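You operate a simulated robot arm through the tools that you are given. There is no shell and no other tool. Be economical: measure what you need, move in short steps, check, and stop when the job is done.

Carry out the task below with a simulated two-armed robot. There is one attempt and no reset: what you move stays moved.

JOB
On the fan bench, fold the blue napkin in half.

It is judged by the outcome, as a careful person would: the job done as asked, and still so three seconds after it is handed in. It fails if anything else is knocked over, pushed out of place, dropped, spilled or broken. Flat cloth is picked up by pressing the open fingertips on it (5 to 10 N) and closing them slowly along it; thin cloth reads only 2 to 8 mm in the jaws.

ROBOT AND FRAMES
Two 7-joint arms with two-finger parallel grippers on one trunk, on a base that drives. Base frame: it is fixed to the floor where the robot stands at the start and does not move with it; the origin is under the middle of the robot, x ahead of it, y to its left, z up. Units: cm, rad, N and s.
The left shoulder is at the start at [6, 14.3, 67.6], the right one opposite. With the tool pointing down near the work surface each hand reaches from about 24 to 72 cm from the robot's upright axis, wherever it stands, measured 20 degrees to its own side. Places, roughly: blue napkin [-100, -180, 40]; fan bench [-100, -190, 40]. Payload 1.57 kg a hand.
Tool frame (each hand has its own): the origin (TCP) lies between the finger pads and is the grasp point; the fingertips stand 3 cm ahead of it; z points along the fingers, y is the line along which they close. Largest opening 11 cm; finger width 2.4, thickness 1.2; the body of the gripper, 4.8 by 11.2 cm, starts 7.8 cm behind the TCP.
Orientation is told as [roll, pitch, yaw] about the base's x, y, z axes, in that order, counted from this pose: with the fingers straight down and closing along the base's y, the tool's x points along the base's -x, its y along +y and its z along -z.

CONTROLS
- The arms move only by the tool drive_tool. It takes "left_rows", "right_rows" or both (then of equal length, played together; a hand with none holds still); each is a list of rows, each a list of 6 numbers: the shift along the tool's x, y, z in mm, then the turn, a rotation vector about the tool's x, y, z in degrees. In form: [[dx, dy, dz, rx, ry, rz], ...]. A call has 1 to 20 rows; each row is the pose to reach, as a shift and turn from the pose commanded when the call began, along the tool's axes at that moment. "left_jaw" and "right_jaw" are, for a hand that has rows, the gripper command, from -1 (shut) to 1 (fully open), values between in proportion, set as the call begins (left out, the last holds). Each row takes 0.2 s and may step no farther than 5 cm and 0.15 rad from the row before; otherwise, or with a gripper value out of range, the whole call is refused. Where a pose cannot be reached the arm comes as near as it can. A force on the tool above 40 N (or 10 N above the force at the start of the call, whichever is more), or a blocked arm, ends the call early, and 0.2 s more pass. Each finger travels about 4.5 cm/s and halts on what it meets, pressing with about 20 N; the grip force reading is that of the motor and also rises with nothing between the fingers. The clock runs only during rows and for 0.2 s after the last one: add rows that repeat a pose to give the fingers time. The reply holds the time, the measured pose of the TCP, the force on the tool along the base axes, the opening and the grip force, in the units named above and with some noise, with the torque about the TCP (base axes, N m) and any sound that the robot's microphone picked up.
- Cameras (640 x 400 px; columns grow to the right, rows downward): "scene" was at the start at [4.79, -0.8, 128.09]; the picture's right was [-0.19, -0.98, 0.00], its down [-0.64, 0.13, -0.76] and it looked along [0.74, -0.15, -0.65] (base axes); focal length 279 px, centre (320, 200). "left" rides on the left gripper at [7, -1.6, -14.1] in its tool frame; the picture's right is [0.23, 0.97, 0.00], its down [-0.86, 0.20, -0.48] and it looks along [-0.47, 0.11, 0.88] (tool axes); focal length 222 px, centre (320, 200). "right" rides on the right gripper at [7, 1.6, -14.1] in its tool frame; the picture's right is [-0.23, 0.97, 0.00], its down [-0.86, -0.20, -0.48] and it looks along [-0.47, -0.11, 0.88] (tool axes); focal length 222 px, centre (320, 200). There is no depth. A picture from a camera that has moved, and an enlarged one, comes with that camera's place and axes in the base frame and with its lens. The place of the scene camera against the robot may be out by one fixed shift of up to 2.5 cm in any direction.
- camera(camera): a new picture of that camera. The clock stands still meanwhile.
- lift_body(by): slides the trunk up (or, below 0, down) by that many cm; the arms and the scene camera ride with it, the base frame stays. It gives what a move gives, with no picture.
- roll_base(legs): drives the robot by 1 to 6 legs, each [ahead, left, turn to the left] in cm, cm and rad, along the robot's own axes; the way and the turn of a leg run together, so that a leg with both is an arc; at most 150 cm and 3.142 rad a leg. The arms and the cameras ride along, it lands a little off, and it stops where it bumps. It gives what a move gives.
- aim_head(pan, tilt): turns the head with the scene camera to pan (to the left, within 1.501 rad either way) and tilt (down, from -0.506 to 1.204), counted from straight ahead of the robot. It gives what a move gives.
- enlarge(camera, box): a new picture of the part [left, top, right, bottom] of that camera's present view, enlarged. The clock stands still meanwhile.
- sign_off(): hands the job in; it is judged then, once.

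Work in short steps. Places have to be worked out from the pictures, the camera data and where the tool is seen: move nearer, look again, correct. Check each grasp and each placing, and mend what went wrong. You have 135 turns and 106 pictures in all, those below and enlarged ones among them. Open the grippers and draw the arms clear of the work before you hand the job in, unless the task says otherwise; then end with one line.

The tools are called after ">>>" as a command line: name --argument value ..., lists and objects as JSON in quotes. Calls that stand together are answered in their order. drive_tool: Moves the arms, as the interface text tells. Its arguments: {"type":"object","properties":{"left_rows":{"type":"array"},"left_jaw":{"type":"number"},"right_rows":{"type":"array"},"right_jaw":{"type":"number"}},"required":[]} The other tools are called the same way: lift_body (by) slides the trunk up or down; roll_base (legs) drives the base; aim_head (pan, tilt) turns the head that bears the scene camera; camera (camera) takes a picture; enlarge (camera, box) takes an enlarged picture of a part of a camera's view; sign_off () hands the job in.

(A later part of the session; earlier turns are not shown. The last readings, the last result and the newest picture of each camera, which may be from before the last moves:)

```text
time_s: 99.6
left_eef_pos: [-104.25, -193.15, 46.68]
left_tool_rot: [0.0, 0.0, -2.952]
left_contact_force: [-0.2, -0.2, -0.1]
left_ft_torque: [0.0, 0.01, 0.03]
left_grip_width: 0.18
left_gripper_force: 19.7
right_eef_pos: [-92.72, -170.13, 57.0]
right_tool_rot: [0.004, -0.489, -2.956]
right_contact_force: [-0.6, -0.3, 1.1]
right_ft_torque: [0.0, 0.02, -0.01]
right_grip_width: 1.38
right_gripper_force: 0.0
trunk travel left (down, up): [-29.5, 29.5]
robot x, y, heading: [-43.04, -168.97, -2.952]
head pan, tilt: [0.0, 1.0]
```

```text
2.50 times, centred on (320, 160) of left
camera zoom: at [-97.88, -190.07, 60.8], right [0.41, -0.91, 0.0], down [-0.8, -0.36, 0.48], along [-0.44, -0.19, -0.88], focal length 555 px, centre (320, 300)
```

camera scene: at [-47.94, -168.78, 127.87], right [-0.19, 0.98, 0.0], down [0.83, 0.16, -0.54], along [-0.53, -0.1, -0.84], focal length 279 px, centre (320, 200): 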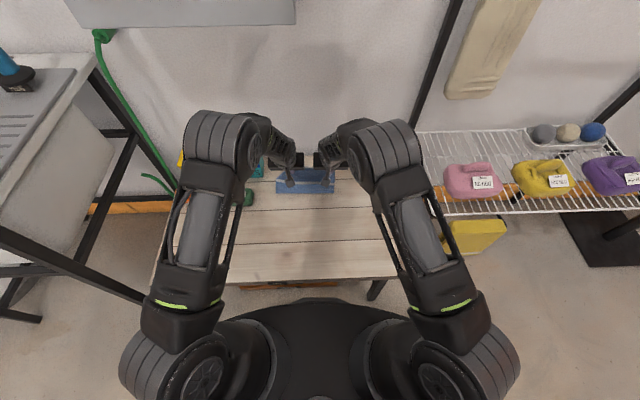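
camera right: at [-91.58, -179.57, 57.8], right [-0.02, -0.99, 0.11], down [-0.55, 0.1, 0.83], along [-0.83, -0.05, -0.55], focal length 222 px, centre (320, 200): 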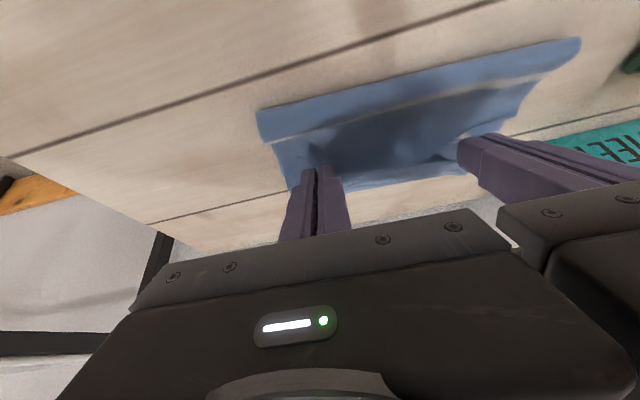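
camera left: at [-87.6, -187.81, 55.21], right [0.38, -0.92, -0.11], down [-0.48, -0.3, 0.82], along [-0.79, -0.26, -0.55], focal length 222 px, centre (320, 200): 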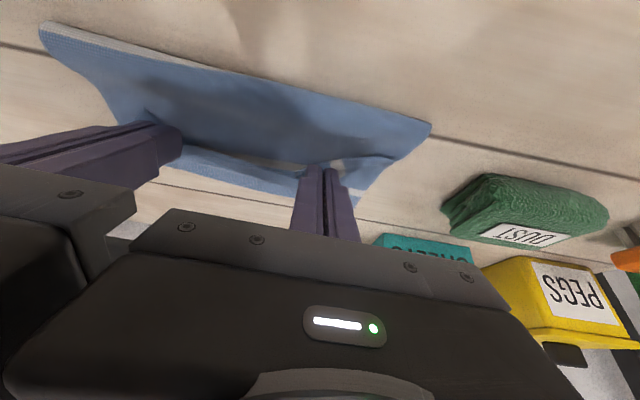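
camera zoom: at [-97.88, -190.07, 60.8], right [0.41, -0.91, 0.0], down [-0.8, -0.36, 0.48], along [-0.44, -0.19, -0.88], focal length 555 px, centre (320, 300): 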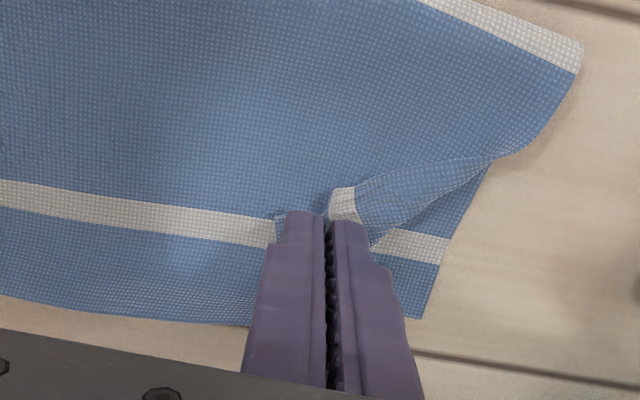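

The flap is gripped. I raise it and carry it left and forward to unfold the corner, then look.

>>> drive_tool --left_rows '[[0, 4, -10, 0, 0, 0], [-6, 12, -16, 0, 0, 0], [-14, 20, -18, 0, 0, 0], [-22, 28, -15, 0, 0, 0], [-30, 36, -8, 0, 0, 0], [-34, 40, 0, 0, 0, 0], [-34, 40, 4, 0, 0, 0]]'

>>> enlarge --camera "left" --box '[140, 60, 440, 240]'

>>> enlarge --camera "scene" --box '[258, 160, 348, 216]'

```text
time_s: 101.2
left_eef_pos: [-106.94, -197.64, 46.42]
left_tool_rot: [-0.002, 0.001, -2.954]
left_contact_force: [0.3, 0.0, 0.7]
left_ft_torque: [-0.02, -0.04, 0.02]
left_grip_width: 0.19
left_gripper_force: 20.1
right_eef_pos: [-92.58, -170.19, 57.06]
right_tool_rot: [0.003, -0.487, -2.957]
right_contact_force: [0.9, 0.2, -0.1]
right_ft_torque: [-0.01, 0.0, 0.01]
right_grip_width: 1.38
right_gripper_force: 0.1
trunk travel left (down, up): [-29.5, 29.5]
robot x, y, heading: [-43.44, -168.56, -2.951]
head pan, tilt: [0.0, 1.0]
```

```text
2.13 times, centred on (290, 150) of left
camera zoom: at [-100.41, -194.64, 60.52], right [0.41, -0.91, 0.0], down [-0.8, -0.36, 0.48], along [-0.44, -0.19, -0.88], focal length 474 px, centre (384, 307)
```

zoom: 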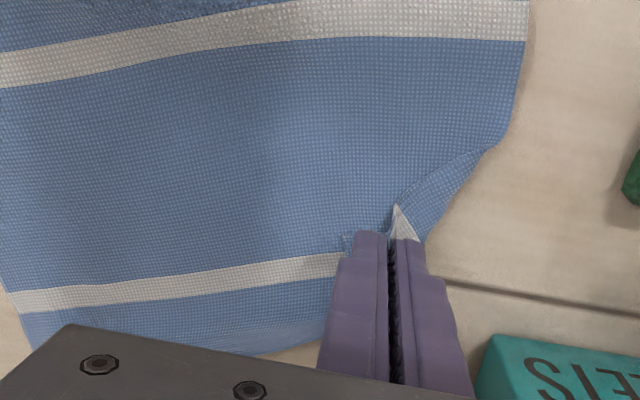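

```text
7.11 times, centred on (303, 188) of scene
camera zoom: at [-47.94, -168.79, 127.87], right [-0.19, 0.98, 0.0], down [0.83, 0.16, -0.54], along [-0.53, -0.1, -0.84], focal length 1987 px, centre (441, 285)
```

zoom: 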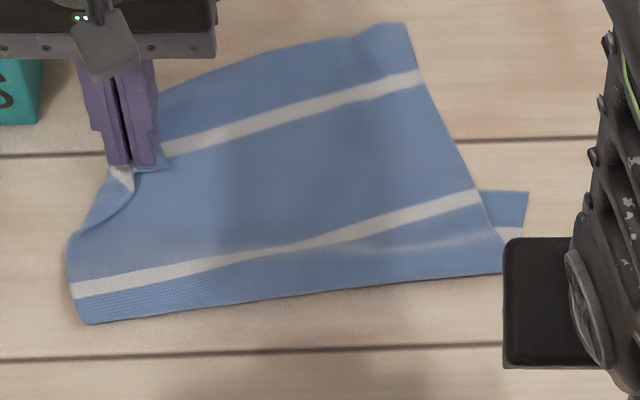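

The upper layer shifted along with the corner, so the pinch may hold more than the flap. I lift it a few centimetres to see what is held.

>>> drive_tool --left_rows '[[10, -5, -15, 0, 0, 0], [20, -12, -30, 0, 0, 0], [26, -20, -45, 0, 0, 0], [30, -25, -55, 0, 0, 0]]'

>>> camera --camera "right"

>>> enlarge --camera "scene" --box '[250, 150, 350, 220]'

```text
time_s: 102.2
left_eef_pos: [-104.64, -194.52, 51.89]
left_tool_rot: [-0.003, -0.002, -2.952]
left_contact_force: [-0.1, -0.2, -0.1]
left_ft_torque: [0.02, -0.01, -0.02]
left_grip_width: 0.19
left_gripper_force: 20.0
right_eef_pos: [-92.72, -170.11, 57.02]
right_tool_rot: [0.004, -0.49, -2.955]
right_contact_force: [-0.9, -0.2, 0.3]
right_ft_torque: [0.02, 0.0, -0.03]
right_grip_width: 1.37
right_gripper_force: 0.0
trunk travel left (down, up): [-29.5, 29.5]
robot x, y, heading: [-43.24, -168.95, -2.955]
head pan, tilt: [0.0, 1.0]
```

```text
21 pictures are left
camera right: at [-79.88, -169.46, 66.22], right [-0.02, -0.99, 0.11], down [-0.56, 0.1, 0.82], along [-0.83, -0.05, -0.56], focal length 222 px, centre (320, 200)
```

right: 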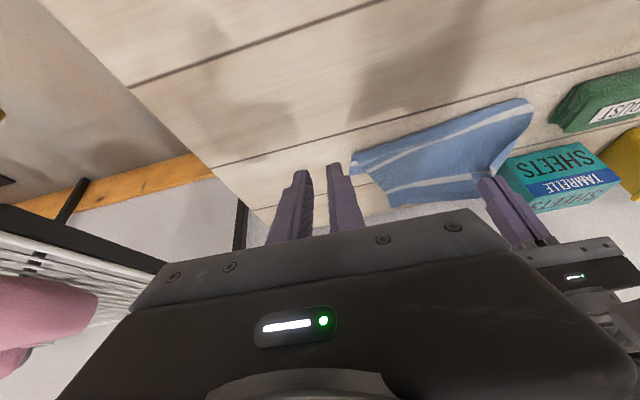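

```text
5.71 times, centred on (300, 185) of scene
camera zoom: at [-47.93, -168.79, 127.87], right [-0.19, 0.98, 0.0], down [0.83, 0.16, -0.54], along [-0.53, -0.1, -0.84], focal length 1597 px, centre (434, 286)
```

zoom: 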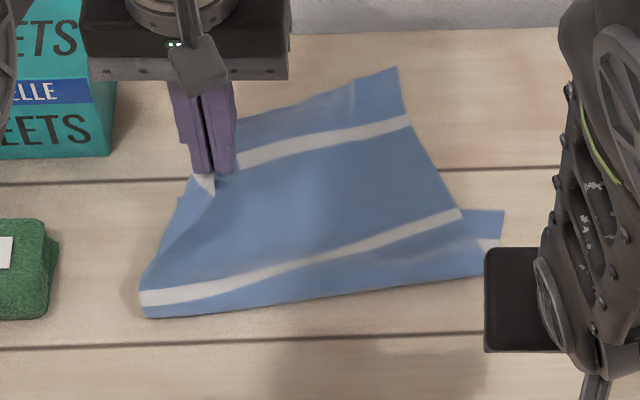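

The grip holds the left corner region, and the whole upper layer rotated with it. I bring the left hand back toward me to square the upper layer, then look again.

>>> drive_tool --left_rows '[[12, 5, -5, 0, 0, 0], [26, 10, -8, 0, 0, 0], [40, 15, -8, 0, 0, 0], [55, 20, -5, 0, 0, 0], [70, 22, 0, 0, 0, 0]]'

>>> enlarge --camera "scene" --box '[240, 140, 360, 230]'

```text
time_s: 103.4
left_eef_pos: [-97.2, -195.64, 51.75]
left_tool_rot: [0.0, -0.002, -2.954]
left_contact_force: [0.5, -0.2, 0.3]
left_ft_torque: [-0.02, -0.01, 0.02]
left_grip_width: 0.18
left_gripper_force: 20.4
right_eef_pos: [-92.72, -170.29, 56.99]
right_tool_rot: [0.003, -0.488, -2.955]
right_contact_force: [0.0, -0.3, -0.2]
right_ft_torque: [0.04, -0.02, -0.02]
right_grip_width: 1.38
right_gripper_force: 0.0
trunk travel left (down, up): [-29.5, 29.5]
robot x, y, heading: [-43.61, -168.97, -2.944]
head pan, tilt: [0.0, 1.0]
```

```text
4.44 times, centred on (300, 185) of scene
camera zoom: at [-47.94, -168.79, 127.87], right [-0.19, 0.98, 0.0], down [0.83, 0.16, -0.54], along [-0.53, -0.1, -0.84], focal length 1242 px, centre (409, 267)
```

zoom: 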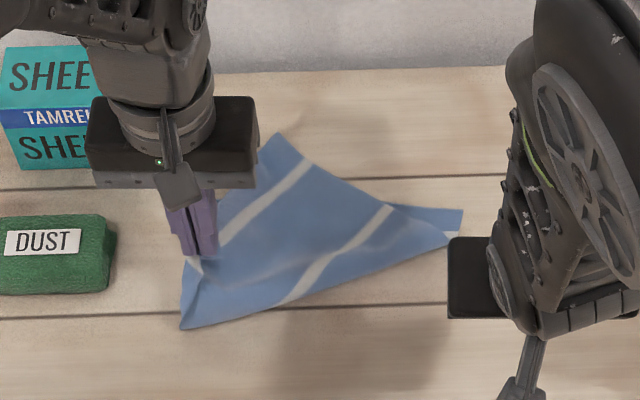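

I'll fully unfold it by drawing this corner in a high arc toward me, so the napkin trails out into a single layer.

>>> drive_tool --left_rows '[[20, -5, -20, 0, 0, 0], [45, -12, -40, 0, 0, 0], [72, -20, -55, 0, 0, 0], [100, -28, -60, 0, 0, 0], [128, -36, -55, 0, 0, 0], [152, -44, -40, 0, 0, 0], [175, -52, -15, 0, 0, 0], [195, -58, 15, 0, 0, 0], [207, -63, 40, 0, 0, 0]]'

>>> enlarge --camera "scene" --box '[220, 140, 400, 280]'

```text
time_s: 105.4
left_eef_pos: [-78.03, -185.3, 48.19]
left_tool_rot: [0.0, -0.001, -2.951]
left_contact_force: [-0.6, 0.5, 0.0]
left_ft_torque: [-0.02, 0.0, -0.01]
left_grip_width: 0.16
left_gripper_force: 19.8
right_eef_pos: [-92.85, -170.15, 56.96]
right_tool_rot: [0.003, -0.489, -2.957]
right_contact_force: [0.4, 0.5, -0.4]
right_ft_torque: [-0.02, 0.02, -0.01]
right_grip_width: 1.38
right_gripper_force: 0.0
trunk travel left (down, up): [-29.5, 29.5]
robot x, y, heading: [-43.28, -168.93, -2.956]
head pan, tilt: [0.0, 1.0]
```

```text
2.86 times, centred on (310, 210) of scene
camera zoom: at [-47.94, -168.79, 127.87], right [-0.19, 0.98, 0.0], down [0.83, 0.16, -0.54], along [-0.53, -0.1, -0.84], focal length 798 px, centre (349, 171)
```

zoom: 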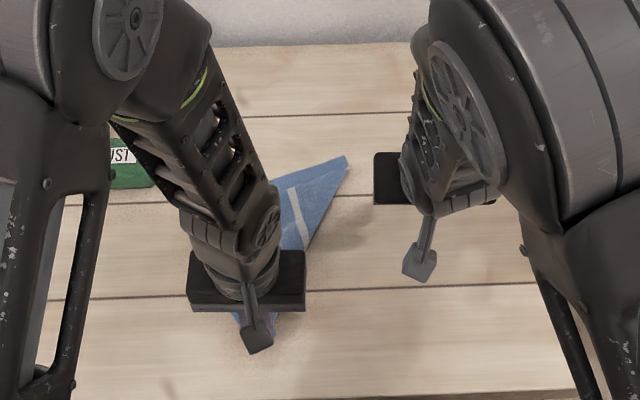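

The napkin trails under the arm. I lower, release, and move the left arm aside to see it.

>>> drive_tool --left_rows '[[5, 0, 12, 0, 0, 0], [8, 0, 24, 0, 0, 0], [8, 0, 24, 0, 0, 0]]'

>>> drive_tool --left_rows '[[0, 0, 0, 0, 0, 0], [0, 0, -2, 0, 0, 0], [0, 0, -30, 0, 0, 0], [0, 10, -70, 0, 0, 0], [0, 50, -95, 0, 0, 0], [0, 95, -100, 0, 0, 0], [0, 140, -100, 0, 0, 0]]' --left_jaw -0.5

>>> enlarge --camera "scene" --box '[220, 140, 400, 280]'

```text
time_s: 106.2
left_eef_pos: [-77.28, -184.99, 45.6]
left_tool_rot: [0.001, -0.002, -2.953]
left_contact_force: [-1.5, 0.5, 0.3]
left_ft_torque: [-0.01, 0.01, -0.02]
left_grip_width: 0.16
left_gripper_force: 19.4
right_eef_pos: [-92.73, -170.17, 57.05]
right_tool_rot: [0.004, -0.49, -2.958]
right_contact_force: [-0.1, 0.4, -0.1]
right_ft_torque: [0.01, 0.01, -0.03]
right_grip_width: 1.39
right_gripper_force: 0.0
trunk travel left (down, up): [-29.5, 29.5]
robot x, y, heading: [-43.78, -169.54, -2.948]
head pan, tilt: [0.0, 1.0]
```

```text
time_s: 107.8
left_eef_pos: [-74.64, -198.78, 55.49]
left_tool_rot: [-0.001, 0.0, -2.954]
left_contact_force: [0.4, 0.5, 0.2]
left_ft_torque: [0.02, -0.03, -0.01]
left_grip_width: 2.77
left_gripper_force: 0.0
right_eef_pos: [-92.98, -170.12, 56.91]
right_tool_rot: [0.004, -0.488, -2.958]
right_contact_force: [0.5, -0.1, -0.5]
right_ft_torque: [-0.02, -0.01, 0.0]
right_grip_width: 1.39
right_gripper_force: 0.0
trunk travel left (down, up): [-29.5, 29.5]
robot x, y, heading: [-43.49, -168.64, -2.951]
head pan, tilt: [0.0, 1.0]
```

```text
2.86 times, centred on (310, 210) of scene
camera zoom: at [-47.93, -168.79, 127.87], right [-0.19, 0.98, 0.0], down [0.83, 0.16, -0.54], along [-0.53, -0.1, -0.84], focal length 798 px, centre (349, 171)
```

zoom: 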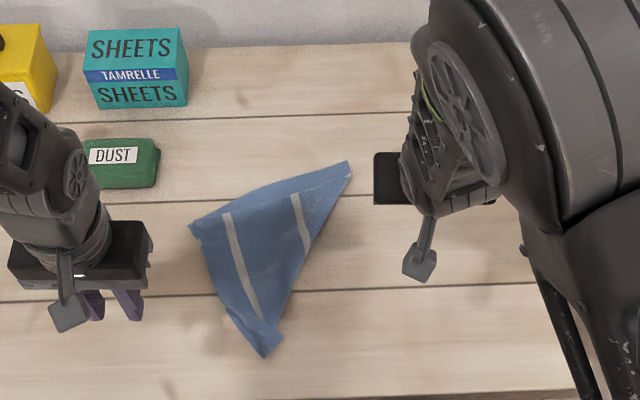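

By luck, the napkin now lies folded over along its diagonal (underside of one half on top); hem-right corner is at the left (F 51.4, R −18.7). I want the straight half fold, so I move the right hand out of the way and hover the left over that corner to turn it back.

>>> drive_tool --left_rows '[[-40, -20, 0, 0, 0, 0], [-80, -40, 10, 0, 0, 0], [-115, -60, 30, 0, 0, 0], [-140, -70, 50, 0, 0, 0], [-148, -75, 70, 0, 0, 0]]' --right_rows '[[0, -30, -30, 0, 0, 0], [20, -60, -50, 0, 0, 0], [40, -95, -70, 0, 0, 0], [60, -130, -80, 0, 0, 0], [80, -165, -90, 0, 0, 0]]' --left_jaw -0.72

>>> enlarge --camera "left" --box '[80, 40, 480, 260]'

```text
time_s: 109.0
left_eef_pos: [-90.33, -194.41, 48.45]
left_tool_rot: [-0.002, 0.0, -2.952]
left_contact_force: [0.3, 0.1, -0.7]
left_ft_torque: [0.0, 0.02, 0.01]
left_grip_width: 1.52
left_gripper_force: 0.0
right_eef_pos: [-89.59, -151.37, 60.79]
right_tool_rot: [0.003, -0.485, -2.955]
right_contact_force: [0.0, 0.9, 0.5]
right_ft_torque: [0.0, 0.02, 0.01]
right_grip_width: 1.38
right_gripper_force: 0.2
right hand out of reach, approached as far as the arm can: row 3, 4, 5
trunk travel left (down, up): [-29.5, 29.5]
robot x, y, heading: [-43.15, -169.03, -2.953]
head pan, tilt: [0.0, 1.0]
```

```text
1.60 times, centred on (280, 150) of left
camera zoom: at [-83.94, -191.28, 62.65], right [0.41, -0.91, 0.0], down [-0.8, -0.36, 0.48], along [-0.44, -0.19, -0.88], focal length 355 px, centre (384, 280)
```

zoom: 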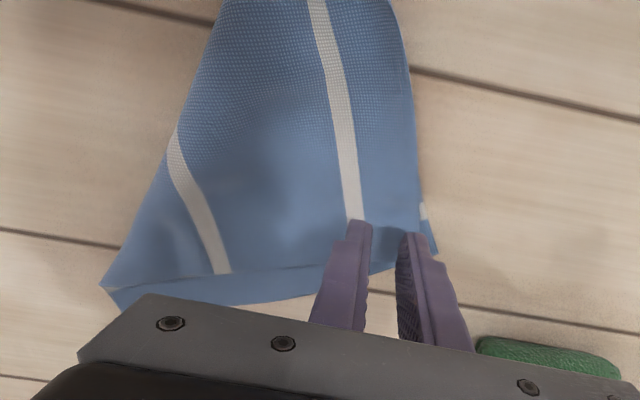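

The two layers coincide within ~1.5 cm here. I try pinching the top layer's corner (hem-right) with the lightest touch, to turn it back over.

>>> drive_tool --left_rows '[[-15, 0, 0, 0, 0, 0], [-15, 0, 15, 0, 0, 0], [-15, 0, 28, 0, 0, 0], [-15, 0, 32, 0, 0, 0], [-15, 0, 32, 0, 0, 0]]'

>>> drive_tool --left_rows '[[0, 0, 1, 0, 0, 0], [0, 0, 1, 0, 0, 0]]'

```text
time_s: 110.2
left_eef_pos: [-91.97, -194.67, 45.25]
left_tool_rot: [-0.001, -0.001, -2.954]
left_contact_force: [-0.3, -1.4, -0.2]
left_ft_torque: [0.02, -0.01, -0.04]
left_grip_width: 1.55
left_gripper_force: 0.0
right_eef_pos: [-89.46, -151.45, 60.76]
right_tool_rot: [0.004, -0.486, -2.958]
right_contact_force: [0.0, -1.0, -0.2]
right_ft_torque: [-0.03, 0.01, 0.02]
right_grip_width: 1.38
right_gripper_force: 0.0
trunk travel left (down, up): [-29.5, 29.5]
robot x, y, heading: [-43.4, -169.04, -2.948]
head pan, tilt: [0.0, 1.0]
```

```text
time_s: 110.8
left_eef_pos: [-92.04, -194.54, 45.17]
left_tool_rot: [0.0, -0.002, -2.953]
left_contact_force: [2.5, 0.4, 7.2]
left_ft_torque: [-0.05, -0.08, 0.05]
left_grip_width: 1.53
left_gripper_force: 0.0
right_eef_pos: [-89.71, -151.37, 60.82]
right_tool_rot: [0.003, -0.484, -2.956]
right_contact_force: [0.9, -0.5, -0.5]
right_ft_torque: [0.02, 0.0, -0.02]
right_grip_width: 1.4
right_gripper_force: 0.0
trunk travel left (down, up): [-29.5, 29.5]
robot x, y, heading: [-43.7, -168.8, -2.957]
head pan, tilt: [0.0, 1.0]
```

Contact at 7 N; I ease slightly, close slowly, then lift 5 cm and look.

>>> drive_tool --left_rows '[[0, 0, -0.4, 0, 0, 0], [0, 0, -0.4, 0, 0, 0]]' --left_jaw -0.8

>>> drive_tool --left_rows '[[0, 0, 0, 0, 0, 0], [0, 0, 0, 0, 0, 0]]' --left_jaw -0.9

>>> drive_tool --left_rows '[[0, 0, 0, 0, 0, 0], [0, 0, 0, 0, 0, 0], [0, -5, -15, 0, 0, 0], [0, -12, -30, 0, 0, 0], [0, -20, -45, 0, 0, 0], [0, -28, -58, 0, 0, 0]]' --left_jaw -1

>>> camera --camera "left"

```text
time_s: 111.4
left_eef_pos: [-92.06, -194.66, 45.25]
left_tool_rot: [-0.001, 0.0, -2.953]
left_contact_force: [0.3, 0.4, 2.0]
left_ft_torque: [-0.02, 0.0, -0.02]
left_grip_width: 1.05
left_gripper_force: 0.0
right_eef_pos: [-89.65, -151.45, 60.88]
right_tool_rot: [0.003, -0.484, -2.956]
right_contact_force: [0.1, 0.1, 0.8]
right_ft_torque: [0.03, 0.03, 0.0]
right_grip_width: 1.38
right_gripper_force: 0.0
trunk travel left (down, up): [-29.5, 29.5]
robot x, y, heading: [-43.39, -169.05, -2.957]
head pan, tilt: [0.0, 1.0]
```

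```text
time_s: 112.0
left_eef_pos: [-92.02, -194.66, 45.17]
left_tool_rot: [-0.001, -0.002, -2.953]
left_contact_force: [-0.1, 1.1, 0.5]
left_ft_torque: [0.0, -0.01, -0.01]
left_grip_width: 0.49
left_gripper_force: 0.1
right_eef_pos: [-89.45, -151.39, 60.8]
right_tool_rot: [0.004, -0.486, -2.956]
right_contact_force: [-0.3, -0.4, -0.4]
right_ft_torque: [0.01, -0.01, 0.04]
right_grip_width: 1.37
right_gripper_force: 0.0
trunk travel left (down, up): [-29.5, 29.5]
robot x, y, heading: [-43.4, -168.54, -2.953]
head pan, tilt: [0.0, 1.0]
```

```text
time_s: 113.4
left_eef_pos: [-92.59, -192.05, 50.93]
left_tool_rot: [0.001, -0.002, -2.952]
left_contact_force: [-0.3, 0.1, -0.7]
left_ft_torque: [0.03, 0.01, 0.0]
left_grip_width: 0.02
left_gripper_force: 20.0
right_eef_pos: [-89.56, -151.29, 60.85]
right_tool_rot: [0.002, -0.484, -2.956]
right_contact_force: [0.3, -0.1, -0.4]
right_ft_torque: [-0.01, 0.03, -0.01]
right_grip_width: 1.39
right_gripper_force: 0.0
trunk travel left (down, up): [-29.5, 29.5]
robot x, y, heading: [-43.65, -168.85, -2.949]
head pan, tilt: [0.0, 1.0]
```

```text
15 pictures are left
camera left: at [-86.12, -188.95, 65.03], right [0.41, -0.91, 0.0], down [-0.8, -0.36, 0.48], along [-0.44, -0.19, -0.88], focal length 222 px, centre (320, 200)
```

left: 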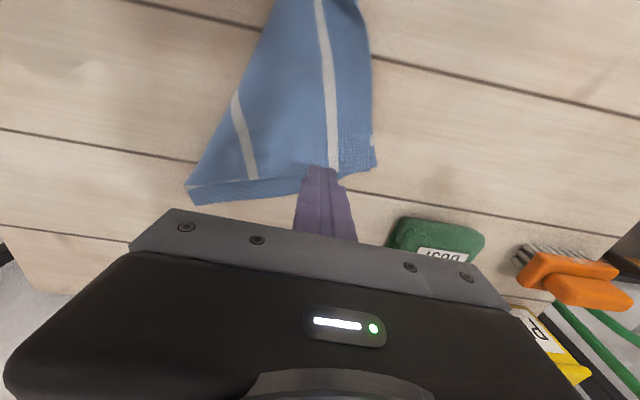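

The jaws closed on nothing (0.02 cm) as the pressure faded. Earlier one-layer pinches read 0.19, including the flap, so a firmer press should pick just the top layer; I retry with ~8 N.

>>> drive_tool --left_rows '[[0, 14, 20, 0, 0, 0], [0, 28, 40, 0, 0, 0], [0, 28, 56, 0, 0, 0], [0, 28, 59.3, 0, 0, 0], [0, 28, 59.3, 0, 0, 0]]' --left_jaw -0.68

>>> drive_tool --left_rows '[[0, 0, 0.5, 0, 0, 0], [0, 0, 0.5, 0, 0, 0]]'

```text
time_s: 114.6
left_eef_pos: [-92.12, -194.83, 45.17]
left_tool_rot: [0.0, -0.002, -2.953]
left_contact_force: [-0.4, -1.3, 5.4]
left_ft_torque: [-0.09, -0.03, 0.0]
left_grip_width: 1.79
left_gripper_force: 0.3
right_eef_pos: [-89.48, -151.36, 60.95]
right_tool_rot: [0.005, -0.483, -2.956]
right_contact_force: [0.3, -0.3, -0.2]
right_ft_torque: [0.03, 0.01, 0.01]
right_grip_width: 1.39
right_gripper_force: 0.1
trunk travel left (down, up): [-29.5, 29.5]
robot x, y, heading: [-43.83, -168.69, -2.956]
head pan, tilt: [0.0, 1.0]
```

```text
time_s: 115.2
left_eef_pos: [-92.11, -194.62, 45.15]
left_tool_rot: [0.0, -0.003, -2.954]
left_contact_force: [-0.5, -1.8, 13.6]
left_ft_torque: [-0.21, -0.06, 0.01]
left_grip_width: 1.82
left_gripper_force: 0.3
right_eef_pos: [-89.6, -151.4, 60.81]
right_tool_rot: [0.003, -0.487, -2.956]
right_contact_force: [-0.2, 0.2, -0.1]
right_ft_torque: [0.0, 0.02, 0.01]
right_grip_width: 1.4
right_gripper_force: 0.0
trunk travel left (down, up): [-29.5, 29.5]
robot x, y, heading: [-43.56, -168.64, -2.952]
head pan, tilt: [0.0, 1.0]
```

Good pressure (13 N); I close progressively and watch the width.

>>> drive_tool --left_rows '[[0, 0, 0, 0, 0, 0], [0, 0, 0, 0, 0, 0]]' --left_jaw -0.78

>>> drive_tool --left_rows '[[0, 0, 0.2, 0, 0, 0], [0, 0, 0.2, 0, 0, 0]]' --left_jaw -0.88

>>> drive_tool --left_rows '[[0, 0, 0, 0, 0, 0], [0, 0, 0, 0, 0, 0], [0, 0, 0, 0, 0, 0]]' --left_jaw -1

```text
time_s: 115.8
left_eef_pos: [-92.1, -194.73, 45.16]
left_tool_rot: [-0.001, -0.004, -2.952]
left_contact_force: [0.1, -1.5, 17.6]
left_ft_torque: [-0.17, -0.02, 0.01]
left_grip_width: 1.21
left_gripper_force: 0.5
right_eef_pos: [-89.49, -151.33, 60.84]
right_tool_rot: [0.003, -0.487, -2.956]
right_contact_force: [-0.4, 0.1, 0.5]
right_ft_torque: [0.03, -0.01, 0.0]
right_grip_width: 1.37
right_gripper_force: 0.0
trunk travel left (down, up): [-29.5, 29.5]
robot x, y, heading: [-43.66, -169.24, -2.956]
head pan, tilt: [0.0, 1.0]
```

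```text
time_s: 116.4
left_eef_pos: [-92.03, -194.69, 45.22]
left_tool_rot: [0.001, -0.003, -2.953]
left_contact_force: [-0.5, -3.7, 19.3]
left_ft_torque: [-0.28, -0.03, -0.04]
left_grip_width: 0.77
left_gripper_force: 0.9
right_eef_pos: [-89.53, -151.28, 60.9]
right_tool_rot: [0.003, -0.487, -2.956]
right_contact_force: [0.1, -0.1, 0.2]
right_ft_torque: [0.02, -0.03, 0.02]
right_grip_width: 1.4
right_gripper_force: 0.1
trunk travel left (down, up): [-29.5, 29.5]
robot x, y, heading: [-43.81, -169.01, -2.955]
head pan, tilt: [0.0, 1.0]
```

```text
time_s: 117.2
left_eef_pos: [-91.94, -194.73, 45.21]
left_tool_rot: [0.001, -0.002, -2.952]
left_contact_force: [1.9, -4.8, 22.0]
left_ft_torque: [-0.2, -0.01, -0.06]
left_grip_width: 0.0
left_gripper_force: 19.4
right_eef_pos: [-89.53, -151.4, 60.95]
right_tool_rot: [0.005, -0.486, -2.957]
right_contact_force: [-0.7, 0.2, 0.0]
right_ft_torque: [0.02, 0.01, -0.02]
right_grip_width: 1.38
right_gripper_force: 0.0
trunk travel left (down, up): [-29.5, 29.5]
robot x, y, heading: [-43.83, -168.81, -2.955]
head pan, tilt: [0.0, 1.0]
```

Still nothing between the jaws. I open, look closely at where the fingertips sit.

>>> drive_tool --left_rows '[[0, 0, -5, 0, 0, 0], [0, 0, -15, 0, 0, 0], [0, 0, -15, 0, 0, 0]]' --left_jaw -0.6

>>> enlarge --camera "left" --box '[180, 80, 460, 240]'

```text
time_s: 118.0
left_eef_pos: [-91.98, -194.62, 46.61]
left_tool_rot: [0.001, 0.0, -2.954]
left_contact_force: [0.2, -0.2, 0.0]
left_ft_torque: [-0.01, 0.0, 0.01]
left_grip_width: 2.18
left_gripper_force: 0.0
right_eef_pos: [-89.67, -151.42, 60.95]
right_tool_rot: [0.005, -0.485, -2.956]
right_contact_force: [1.1, -0.7, 0.2]
right_ft_torque: [-0.01, -0.01, -0.01]
right_grip_width: 1.38
right_gripper_force: 0.1
trunk travel left (down, up): [-29.5, 29.5]
robot x, y, heading: [-43.3, -168.81, -2.955]
head pan, tilt: [0.0, 1.0]
```

```text
2.29 times, centred on (320, 160) of left
camera zoom: at [-85.56, -191.62, 60.6], right [0.41, -0.91, 0.0], down [-0.8, -0.36, 0.48], along [-0.44, -0.19, -0.88], focal length 508 px, centre (320, 291)
```

zoom: 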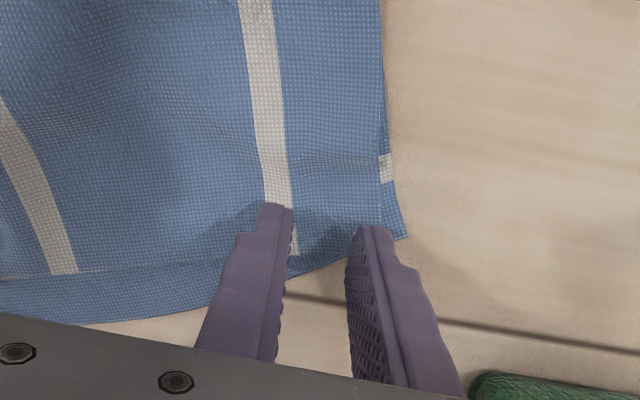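

The fingertips were mostly past the cloth's far edge. I shift 1.3 cm toward me and 5 mm right, then press again.

>>> drive_tool --left_rows '[[13, -5, 0, 0, 0, 0], [13, -5, 8, 0, 0, 0], [13, -5, 14.5, 0, 0, 0], [13, -5, 15.5, 0, 0, 0], [13, -5, 15.5, 0, 0, 0]]' --left_jaw -0.65

>>> drive_tool --left_rows '[[0, 0, 0.4, 0, 0, 0], [0, 0, 0.4, 0, 0, 0]]'

```text
time_s: 119.2
left_eef_pos: [-90.82, -194.02, 45.1]
left_tool_rot: [0.001, -0.003, -2.952]
left_contact_force: [5.5, -0.5, 24.4]
left_ft_torque: [-0.38, -0.31, 0.04]
left_grip_width: 1.95
left_gripper_force: 0.1
right_eef_pos: [-89.46, -151.37, 60.91]
right_tool_rot: [0.003, -0.488, -2.957]
right_contact_force: [0.7, 0.0, 0.6]
right_ft_torque: [0.02, 0.02, 0.0]
right_grip_width: 1.37
right_gripper_force: 0.0
trunk travel left (down, up): [-29.5, 29.5]
robot x, y, heading: [-43.63, -168.85, -2.955]
head pan, tilt: [0.0, 1.0]
```

```text
time_s: 119.8
left_eef_pos: [-90.85, -194.12, 45.1]
left_tool_rot: [0.0, -0.005, -2.953]
left_contact_force: [9.6, -0.9, 37.8]
left_ft_torque: [-0.5, -0.48, 0.1]
left_grip_width: 1.97
left_gripper_force: 0.4
right_eef_pos: [-89.43, -151.37, 60.86]
right_tool_rot: [0.004, -0.488, -2.957]
right_contact_force: [0.2, -0.8, 0.2]
right_ft_torque: [0.04, 0.02, 0.04]
right_grip_width: 1.36
right_gripper_force: 0.0
trunk travel left (down, up): [-29.5, 29.5]
robot x, y, heading: [-43.56, -168.85, -2.955]
head pan, tilt: [0.0, 1.0]
```

The torque shows only the outer finger is bearing. I ease up 2.5 mm, roll the hand 2.5° to level both fingertips, and check.

>>> drive_tool --left_rows '[[0, 0, -3, -2.5, 0, 0], [0, 0, -3, -2.5, 0, 0]]'

>>> drive_tool --left_rows '[[0, 0, 0.6, 0, 0, 0], [0, 0, 0.6, 0, 0, 0]]'

```text
time_s: 120.4
left_eef_pos: [-90.91, -194.02, 45.25]
left_tool_rot: [0.043, -0.002, -2.955]
left_contact_force: [1.2, 2.7, 16.8]
left_ft_torque: [0.41, 0.01, -0.04]
left_grip_width: 2.03
left_gripper_force: 0.2
right_eef_pos: [-89.68, -151.22, 60.92]
right_tool_rot: [0.004, -0.486, -2.957]
right_contact_force: [0.1, 0.6, 0.5]
right_ft_torque: [-0.02, -0.02, 0.03]
right_grip_width: 1.38
right_gripper_force: 0.0
trunk travel left (down, up): [-29.5, 29.5]
robot x, y, heading: [-43.57, -168.82, -2.952]
head pan, tilt: [0.0, 1.0]
```

```text
time_s: 121.0
left_eef_pos: [-90.9, -194.07, 45.18]
left_tool_rot: [0.044, -0.003, -2.954]
left_contact_force: [0.8, 2.5, 21.3]
left_ft_torque: [0.55, 0.0, -0.05]
left_grip_width: 1.95
left_gripper_force: 0.6
right_eef_pos: [-89.52, -151.46, 60.9]
right_tool_rot: [0.003, -0.488, -2.957]
right_contact_force: [0.7, 0.2, 0.7]
right_ft_torque: [-0.02, -0.02, 0.02]
right_grip_width: 1.38
right_gripper_force: 0.1
trunk travel left (down, up): [-29.5, 29.5]
robot x, y, heading: [-43.66, -168.88, -2.957]
head pan, tilt: [0.0, 1.0]
```

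Over-corrected; I take half of it back.

>>> drive_tool --left_rows '[[0, 0, -0.6, 1.25, 0, 0], [0, 0, -0.6, 1.25, 0, 0]]'

```text
time_s: 121.6
left_eef_pos: [-90.83, -194.07, 45.26]
left_tool_rot: [0.022, -0.001, -2.95]
left_contact_force: [-1.2, 0.2, 2.2]
left_ft_torque: [0.08, 0.04, 0.05]
left_grip_width: 1.97
left_gripper_force: 0.7
right_eef_pos: [-89.63, -151.41, 60.89]
right_tool_rot: [0.003, -0.485, -2.957]
right_contact_force: [-0.5, 0.1, 0.5]
right_ft_torque: [-0.01, -0.01, 0.0]
right_grip_width: 1.4
right_gripper_force: 0.1
trunk travel left (down, up): [-29.5, 29.5]
robot x, y, heading: [-43.36, -168.43, -2.953]
head pan, tilt: [0.0, 1.0]
```

Level now, at 2 N. I press 1.2 mm more and close stepwise.

>>> drive_tool --left_rows '[[0, 0, 1.3, 0, 0, 0], [0, 0, 1.3, 0, 0, 0]]'

>>> drive_tool --left_rows '[[0, 0, 0, 0, 0, 0], [0, 0, 0, 0, 0, 0]]' --left_jaw -0.75

>>> drive_tool --left_rows '[[0, 0, 0, 0, 0, 0], [0, 0, 0, 0, 0, 0]]' --left_jaw -0.87

>>> drive_tool --left_rows '[[0, 0, 0, 0, 0, 0], [0, 0, 0, 0, 0, 0], [0, 0, 0, 0, 0, 0]]' --left_jaw -1

```text
time_s: 122.2
left_eef_pos: [-90.78, -193.98, 45.1]
left_tool_rot: [0.021, -0.002, -2.954]
left_contact_force: [1.1, -1.2, 13.6]
left_ft_torque: [0.24, 0.01, -0.05]
left_grip_width: 1.89
left_gripper_force: 0.0
right_eef_pos: [-89.5, -151.41, 60.93]
right_tool_rot: [0.003, -0.487, -2.957]
right_contact_force: [0.9, 0.5, 1.2]
right_ft_torque: [0.02, 0.01, 0.01]
right_grip_width: 1.38
right_gripper_force: 0.1
trunk travel left (down, up): [-29.5, 29.5]
robot x, y, heading: [-43.06, -168.9, -2.951]
head pan, tilt: [0.0, 1.0]
```

```text
time_s: 122.8
left_eef_pos: [-90.78, -193.9, 45.19]
left_tool_rot: [0.021, -0.003, -2.952]
left_contact_force: [0.6, 1.8, 15.7]
left_ft_torque: [0.34, 0.04, -0.01]
left_grip_width: 1.45
left_gripper_force: 0.7
right_eef_pos: [-89.62, -151.39, 60.78]
right_tool_rot: [0.004, -0.487, -2.956]
right_contact_force: [-0.4, -0.7, 0.7]
right_ft_torque: [0.01, -0.02, 0.03]
right_grip_width: 1.35
right_gripper_force: 0.2
trunk travel left (down, up): [-29.5, 29.5]
robot x, y, heading: [-43.27, -168.98, -2.951]
head pan, tilt: [0.0, 1.0]
```

```text
time_s: 123.4
left_eef_pos: [-90.88, -194.0, 45.24]
left_tool_rot: [0.021, -0.002, -2.954]
left_contact_force: [-1.0, 1.9, 14.8]
left_ft_torque: [0.15, 0.0, 0.02]
left_grip_width: 0.78
left_gripper_force: 0.5
right_eef_pos: [-89.61, -151.39, 60.84]
right_tool_rot: [0.004, -0.487, -2.957]
right_contact_force: [1.0, -0.1, -0.1]
right_ft_torque: [-0.01, -0.01, -0.03]
right_grip_width: 1.38
right_gripper_force: 0.0
trunk travel left (down, up): [-29.5, 29.5]
robot x, y, heading: [-43.74, -168.98, -2.954]
head pan, tilt: [0.0, 1.0]
```

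```text
time_s: 124.2
left_eef_pos: [-90.72, -194.05, 45.19]
left_tool_rot: [0.021, 0.0, -2.953]
left_contact_force: [-1.2, 3.4, 15.1]
left_ft_torque: [0.19, 0.05, 0.03]
left_grip_width: 0.11
left_gripper_force: 19.8
right_eef_pos: [-89.55, -151.38, 60.82]
right_tool_rot: [0.003, -0.486, -2.957]
right_contact_force: [0.1, 0.4, 0.0]
right_ft_torque: [0.03, 0.0, -0.03]
right_grip_width: 1.37
right_gripper_force: 0.1
trunk travel left (down, up): [-29.5, 29.5]
robot x, y, heading: [-43.22, -168.53, -2.95]
head pan, tilt: [0.0, 1.0]
```

Width 0.11 cm — a thin single-layer grip. I carry that corner in an arc to the right and toward me to unfold the diagonal.

>>> drive_tool --left_rows '[[6, -10, -25, 0, 0, 0], [14, -32, -55, 0, 0, 0], [24, -60, -80, 0, 0, 0], [36, -92, -98, 0, 0, 0], [49, -125, -105, 0, 0, 0], [62, -158, -100, 0, 0, 0], [75, -190, -85, 0, 0, 0], [88, -220, -62, 0, 0, 0], [100, -248, -35, 0, 0, 0], [110, -270, -8, 0, 0, 0], [112, -275, -2, 0, 0, 0]]'

>>> enlarge --camera "scene" --box '[220, 140, 400, 280]'

```text
time_s: 126.7
left_eef_pos: [-85.74, -164.53, 45.08]
left_tool_rot: [0.017, -0.012, -2.95]
left_contact_force: [3.8, -3.5, 23.1]
left_ft_torque: [-0.24, 0.12, 0.05]
left_grip_width: 0.11
left_gripper_force: 20.0
right_eef_pos: [-89.53, -151.56, 60.94]
right_tool_rot: [0.003, -0.485, -2.956]
right_contact_force: [0.4, 0.9, 0.2]
right_ft_torque: [0.02, 0.04, 0.01]
right_grip_width: 1.37
right_gripper_force: 0.0
trunk travel left (down, up): [-29.5, 29.5]
robot x, y, heading: [-43.31, -168.92, -2.954]
head pan, tilt: [0.0, 1.0]
stopped in row 11 (left hand): the force on the tool passed its limit at 43 N (the readings are from after the stop); the commanded pose is now the measured one
```

```text
2.86 times, centred on (310, 210) of scene
camera zoom: at [-47.79, -168.8, 127.9], right [-0.19, 0.98, 0.0], down [0.83, 0.16, -0.54], along [-0.53, -0.1, -0.84], focal length 798 px, centre (349, 171)
```

zoom: 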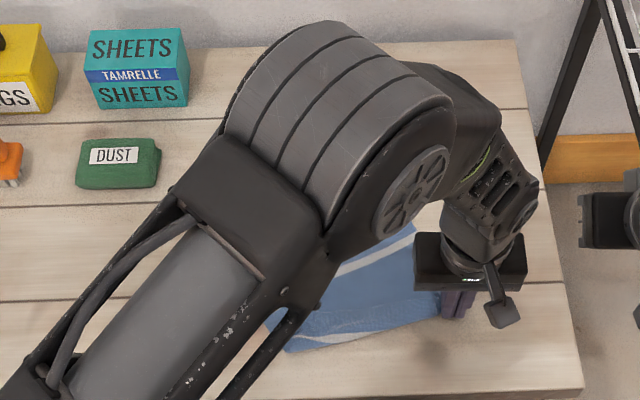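

It looks unfolded: cloth runs to the gripper at the right. I release, lift, and bring the left arm back to its own side.

>>> drive_tool --left_rows '[[0, 0, -2, 0, 0, 0], [0, 0, -2, 0, 0, 0], [0, 0, -30, 0, 0, 0], [0, 0, -70, 0, 0, 0], [0, 30, -100, 0, 0, 0], [5, 75, -105, 0, 0, 0], [10, 120, -105, 0, 0, 0], [20, 165, -105, 0, 0, 0], [35, 210, -105, 0, 0, 0], [50, 255, -105, 0, 0, 0], [60, 300, -105, 0, 0, 0], [70, 340, -105, 0, 0, 0]]' --left_jaw -0.6

>>> enlarge --camera "scene" --box '[220, 140, 400, 280]'

```text
time_s: 129.3
left_eef_pos: [-72.42, -196.38, 55.93]
left_tool_rot: [0.019, -0.007, -2.951]
left_contact_force: [-0.3, -0.1, -1.5]
left_ft_torque: [0.03, 0.01, 0.01]
left_grip_width: 2.22
left_gripper_force: 0.0
right_eef_pos: [-89.59, -151.4, 60.82]
right_tool_rot: [0.004, -0.484, -2.955]
right_contact_force: [-0.5, 0.1, -0.4]
right_ft_torque: [0.01, 0.02, 0.0]
right_grip_width: 1.37
right_gripper_force: 0.0
trunk travel left (down, up): [-29.5, 29.5]
robot x, y, heading: [-43.46, -169.07, -2.955]
head pan, tilt: [0.0, 1.0]
```

```text
2.86 times, centred on (310, 210) of scene
camera zoom: at [-47.92, -168.8, 127.87], right [-0.19, 0.98, 0.0], down [0.83, 0.16, -0.54], along [-0.53, -0.1, -0.84], focal length 798 px, centre (349, 171)
```

zoom: 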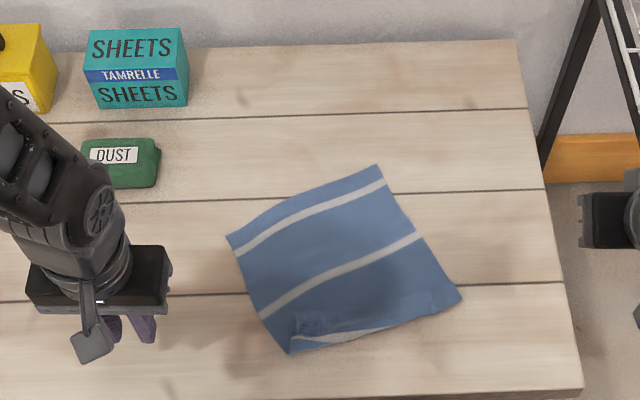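

The napkin is back to a single layer, rotated ~25°, with the hem side tucked by 4–8 cm. I look closely at that near edge.

>>> enlarge --camera "scene" --box '[280, 205, 360, 245]'

```text
8.00 times, centred on (320, 225) of scene
camera zoom: at [-47.92, -168.8, 127.87], right [-0.19, 0.98, 0.0], down [0.83, 0.16, -0.54], along [-0.53, -0.1, -0.84], focal length 2235 px, centre (320, 0)
```

zoom: 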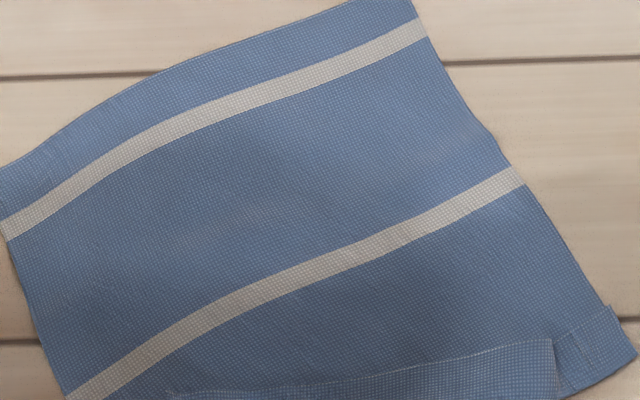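

The hem flap lies on top, along the near side. One more close view of its extent.

>>> enlarge --camera "scene" --box '[285, 220, 375, 270]'

```text
7.11 times, centred on (330, 245) of scene
camera zoom: at [-47.92, -168.8, 127.87], right [-0.19, 0.98, 0.0], down [0.83, 0.16, -0.54], along [-0.53, -0.1, -0.84], focal length 1987 px, centre (249, -120)
```

zoom: 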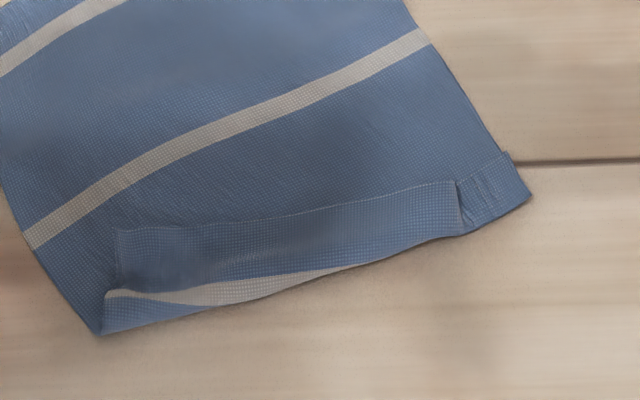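

The hem is cleanly turned over on top: depth ~4.7 cm at left to ~1.7 cm at right. First I square the napkin by pressing with both closed fingertips and dragging it forward and around (left +8.6 cm, right +3.4 cm). Hands to hover first.

>>> drive_tool --left_rows '[[-20, -22, 0, 0, 0, 0], [-40, -44, 0, 0, 0, 0], [-60, -66, 10, 0, 0, 0], [-80, -90, 25, 0, 0, 0], [-100, -112, 42, 0, 0, 0], [-120, -132, 59, 0, 0, 0], [-120, -132, 59, 0, 0, 0]]' --right_rows '[[-13.3, 38, 7, 0, 5.5, 0], [-21.9, 76, 22.9, 0, 11, 0], [-25.8, 114, 47.6, 0, 16.5, 0], [-27.5, 150, 76.7, 0, 22, 0], [-23.8, 180, 105.2, 0, 27.8, 0], [-11.7, 188, 128.2, 0, 27.8, 0], [-11.7, 188, 128.2, 0, 27.8, 0]]' --left_jaw -1 --right_jaw -1

```text
time_s: 130.9
left_eef_pos: [-86.78, -185.64, 49.76]
left_tool_rot: [0.018, -0.007, -2.951]
left_contact_force: [-0.2, -0.4, -0.2]
left_ft_torque: [0.02, -0.01, 0.03]
left_grip_width: 0.03
left_gripper_force: 20.5
right_eef_pos: [-93.21, -171.3, 50.08]
right_tool_rot: [0.003, 0.0, -2.954]
right_contact_force: [-0.2, 0.3, 0.1]
right_ft_torque: [-0.05, -0.02, -0.03]
right_grip_width: 0.03
right_gripper_force: 19.7
trunk travel left (down, up): [-29.5, 29.5]
robot x, y, heading: [-43.65, -168.45, -2.956]
head pan, tilt: [0.0, 1.0]
```

Positions as planned. I descend to light contact.

>>> drive_tool --left_rows '[[0, 0, 25, 0, 0, 0], [0, 0, 42, 0, 0, 0], [0, 0, 46, 0, 0, 0], [0, 0, 46, 0, 0, 0]]' --right_rows '[[0, 0, 25, 0, 0, 0], [0, 0, 45, 0, 0, 0], [0, 0, 49.5, 0, 0, 0], [0, 0, 49.5, 0, 0, 0]]'

>>> drive_tool --left_rows '[[0, 0, 1.2, 0, 0, 0], [0, 0, 1.2, 0, 0, 0]]' --right_rows '[[0, 0, 1.2, 0, 0, 0], [0, 0, 1.2, 0, 0, 0]]'

```text
time_s: 131.9
left_eef_pos: [-86.72, -185.69, 45.26]
left_tool_rot: [0.019, -0.008, -2.95]
left_contact_force: [0.7, 1.0, -1.4]
left_ft_torque: [0.0, 0.0, -0.03]
left_grip_width: 0.0
left_gripper_force: 19.7
right_eef_pos: [-93.08, -171.18, 45.18]
right_tool_rot: [0.004, 0.001, -2.954]
right_contact_force: [1.0, 0.7, 5.2]
right_ft_torque: [0.06, 0.02, -0.02]
right_grip_width: 0.02
right_gripper_force: 19.3
trunk travel left (down, up): [-29.5, 29.5]
robot x, y, heading: [-43.6, -168.56, -2.953]
head pan, tilt: [0.0, 1.0]
```

```text
time_s: 132.5
left_eef_pos: [-86.47, -185.8, 45.16]
left_tool_rot: [0.019, -0.008, -2.951]
left_contact_force: [-0.1, -0.3, -0.2]
left_ft_torque: [0.03, -0.01, 0.02]
left_grip_width: 0.02
left_gripper_force: 20.0
right_eef_pos: [-93.03, -171.14, 45.24]
right_tool_rot: [0.004, -0.002, -2.951]
right_contact_force: [-0.9, -1.3, 12.8]
right_ft_torque: [0.09, 0.06, -0.01]
right_grip_width: 0.02
right_gripper_force: 19.9
trunk travel left (down, up): [-29.5, 29.5]
robot x, y, heading: [-43.62, -168.44, -2.949]
head pan, tilt: [0.0, 1.0]
```

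Left needs another ~2 mm; right is at 13 N.

>>> drive_tool --left_rows '[[0, 0, 1.6, 0, 0, 0], [0, 0, 1.6, 0, 0, 0]]'

```text
time_s: 133.1
left_eef_pos: [-86.59, -185.87, 45.06]
left_tool_rot: [0.02, -0.008, -2.951]
left_contact_force: [1.0, 2.4, 10.5]
left_ft_torque: [0.18, -0.09, 0.0]
left_grip_width: 0.01
left_gripper_force: 19.9
right_eef_pos: [-92.93, -171.21, 45.1]
right_tool_rot: [0.003, -0.004, -2.952]
right_contact_force: [-2.0, -3.4, 14.0]
right_ft_torque: [-0.03, 0.12, 0.03]
right_grip_width: 0.0
right_gripper_force: 20.1
trunk travel left (down, up): [-29.5, 29.5]
robot x, y, heading: [-43.51, -168.87, -2.951]
head pan, tilt: [0.0, 1.0]
```

Both press ~10–14 N; now the rotating drag.

>>> drive_tool --left_rows '[[-11, -1, 0, 0, 0, 0], [-22, -2, 0, 0, 0, 0], [-33, -2, 0, 0, 0, 0], [-44, -2, 0, 0, 0, 0], [-55, -2, 0, 0, 0, 0], [-66, -1, 0, 0, 0, 0], [-77, 0, 0, 0, 0, 0], [-86, 1, 0, 0, 0, 0]]' --right_rows '[[-4, 1, 0, 0, 0, 0], [-8, 2, 0, 0, 0, 0], [-13, 2, 0, 0, 0, 0], [-17, 2, 0, 0, 0, 0], [-21, 2, 0, 0, 0, 0], [-26, 1, 0, 0, 0, 0], [-30, 0, 0, 0, 0, 0], [-34, -1, 0, 0, 0, 0]]'

>>> drive_tool --left_rows '[[0, 0, -30, 0, 0, 0], [0, 10, -70, 0, 0, 0], [30, 40, -90, 0, 0, 0], [70, 60, -95, 0, 0, 0], [110, 80, -95, 0, 0, 0]]' --right_rows '[[0, 0, -30, 0, 0, 0], [0, -10, -70, 0, 0, 0], [30, -40, -90, 0, 0, 0], [70, -60, -95, 0, 0, 0], [110, -80, -95, 0, 0, 0]]'

>>> enlarge --camera "scene" --box '[240, 150, 380, 250]'

```text
time_s: 134.9
left_eef_pos: [-94.88, -187.73, 45.12]
left_tool_rot: [0.019, -0.008, -2.952]
left_contact_force: [1.5, 1.1, 5.5]
left_ft_torque: [0.08, -0.06, 0.0]
left_grip_width: 0.0
left_gripper_force: 19.5
right_eef_pos: [-96.24, -171.88, 45.13]
right_tool_rot: [0.004, -0.002, -2.954]
right_contact_force: [0.7, 0.1, 4.5]
right_ft_torque: [0.01, -0.04, 0.0]
right_grip_width: 0.0
right_gripper_force: 19.9
trunk travel left (down, up): [-29.5, 29.5]
robot x, y, heading: [-43.4, -169.13, -2.954]
head pan, tilt: [0.0, 1.0]
```

```text
time_s: 136.1
left_eef_pos: [-82.66, -193.33, 54.56]
left_tool_rot: [0.02, -0.008, -2.953]
left_contact_force: [0.6, 0.1, -0.5]
left_ft_torque: [0.0, -0.01, -0.02]
left_grip_width: 0.0
left_gripper_force: 20.5
right_eef_pos: [-86.65, -161.83, 54.36]
right_tool_rot: [0.003, 0.001, -2.954]
right_contact_force: [-0.2, -0.1, -0.3]
right_ft_torque: [0.0, -0.02, 0.02]
right_grip_width: 0.01
right_gripper_force: 19.8
trunk travel left (down, up): [-29.5, 29.5]
robot x, y, heading: [-43.41, -168.7, -2.956]
head pan, tilt: [0.0, 1.0]
```

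```text
4.00 times, centred on (310, 200) of scene
camera zoom: at [-47.92, -168.79, 127.87], right [-0.19, 0.98, 0.0], down [0.83, 0.16, -0.54], along [-0.53, -0.1, -0.84], focal length 1118 px, centre (360, 200)
```

zoom: 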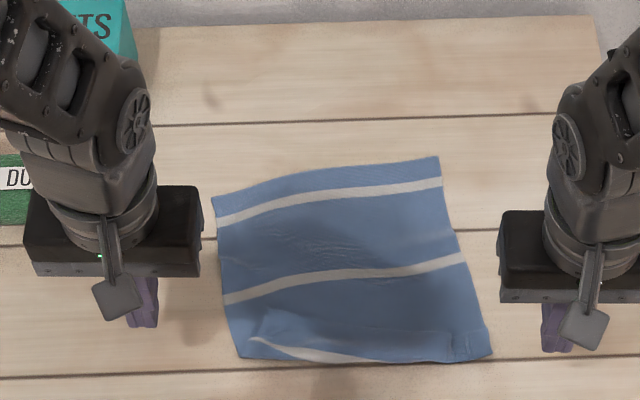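

Squared up nicely; the hem flap lies on top, hem edge at about F 48 (left) to 46 (right). I'll pinch that hem with both hands: gripping it here has the hem already pointing forward, which suits the final fold. Hover first.

>>> drive_tool --left_rows '[[-10, -30, 0, 0.6, 0, 0], [-20, -60, 10, 0.6, 0, 0], [-30, -90, 30, 0.6, 0, 0], [-36, -114, 55, 0.6, 0, 0], [-36, -114, 80, 0.6, 0, 0], [-36, -114, 80, 0.6, 0, 0]]' --right_rows '[[-10, 20, 0, 0, 0, 0], [-20, 40, 10, 0, 0, 0], [-32, 60, 30, 0, 0, 0], [-41, 77, 55, 0, 0, 0], [-41, 77, 78, 0, 0, 0], [-41, 77, 78, 0, 0, 0]]' --left_jaw -0.636 --right_jaw -0.636

>>> enlarge --camera "left" --box '[30, 70, 430, 250]'

```text
time_s: 137.5
left_eef_pos: [-88.52, -183.24, 46.57]
left_tool_rot: [0.009, -0.008, -2.948]
left_contact_force: [-0.2, 0.6, -0.5]
left_ft_torque: [0.01, 0.0, -0.01]
left_grip_width: 2.0
left_gripper_force: 0.1
right_eef_pos: [-89.73, -170.23, 46.67]
right_tool_rot: [0.001, -0.001, -2.953]
right_contact_force: [0.7, 0.9, -0.3]
right_ft_torque: [-0.03, 0.03, -0.03]
right_grip_width: 2.01
right_gripper_force: 0.0
trunk travel left (down, up): [-29.5, 29.5]
robot x, y, heading: [-43.55, -168.93, -2.953]
head pan, tilt: [0.0, 1.0]
```

```text
1.60 times, centred on (230, 160) of left
camera zoom: at [-82.01, -180.04, 60.67], right [0.41, -0.91, 0.01], down [-0.8, -0.35, 0.49], along [-0.44, -0.2, -0.87], focal length 355 px, centre (464, 264)
```

zoom: 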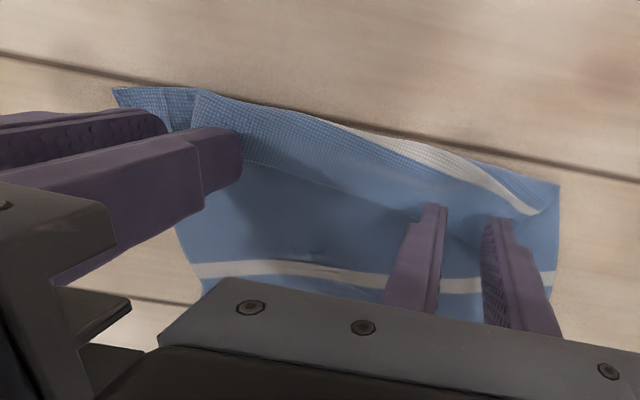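

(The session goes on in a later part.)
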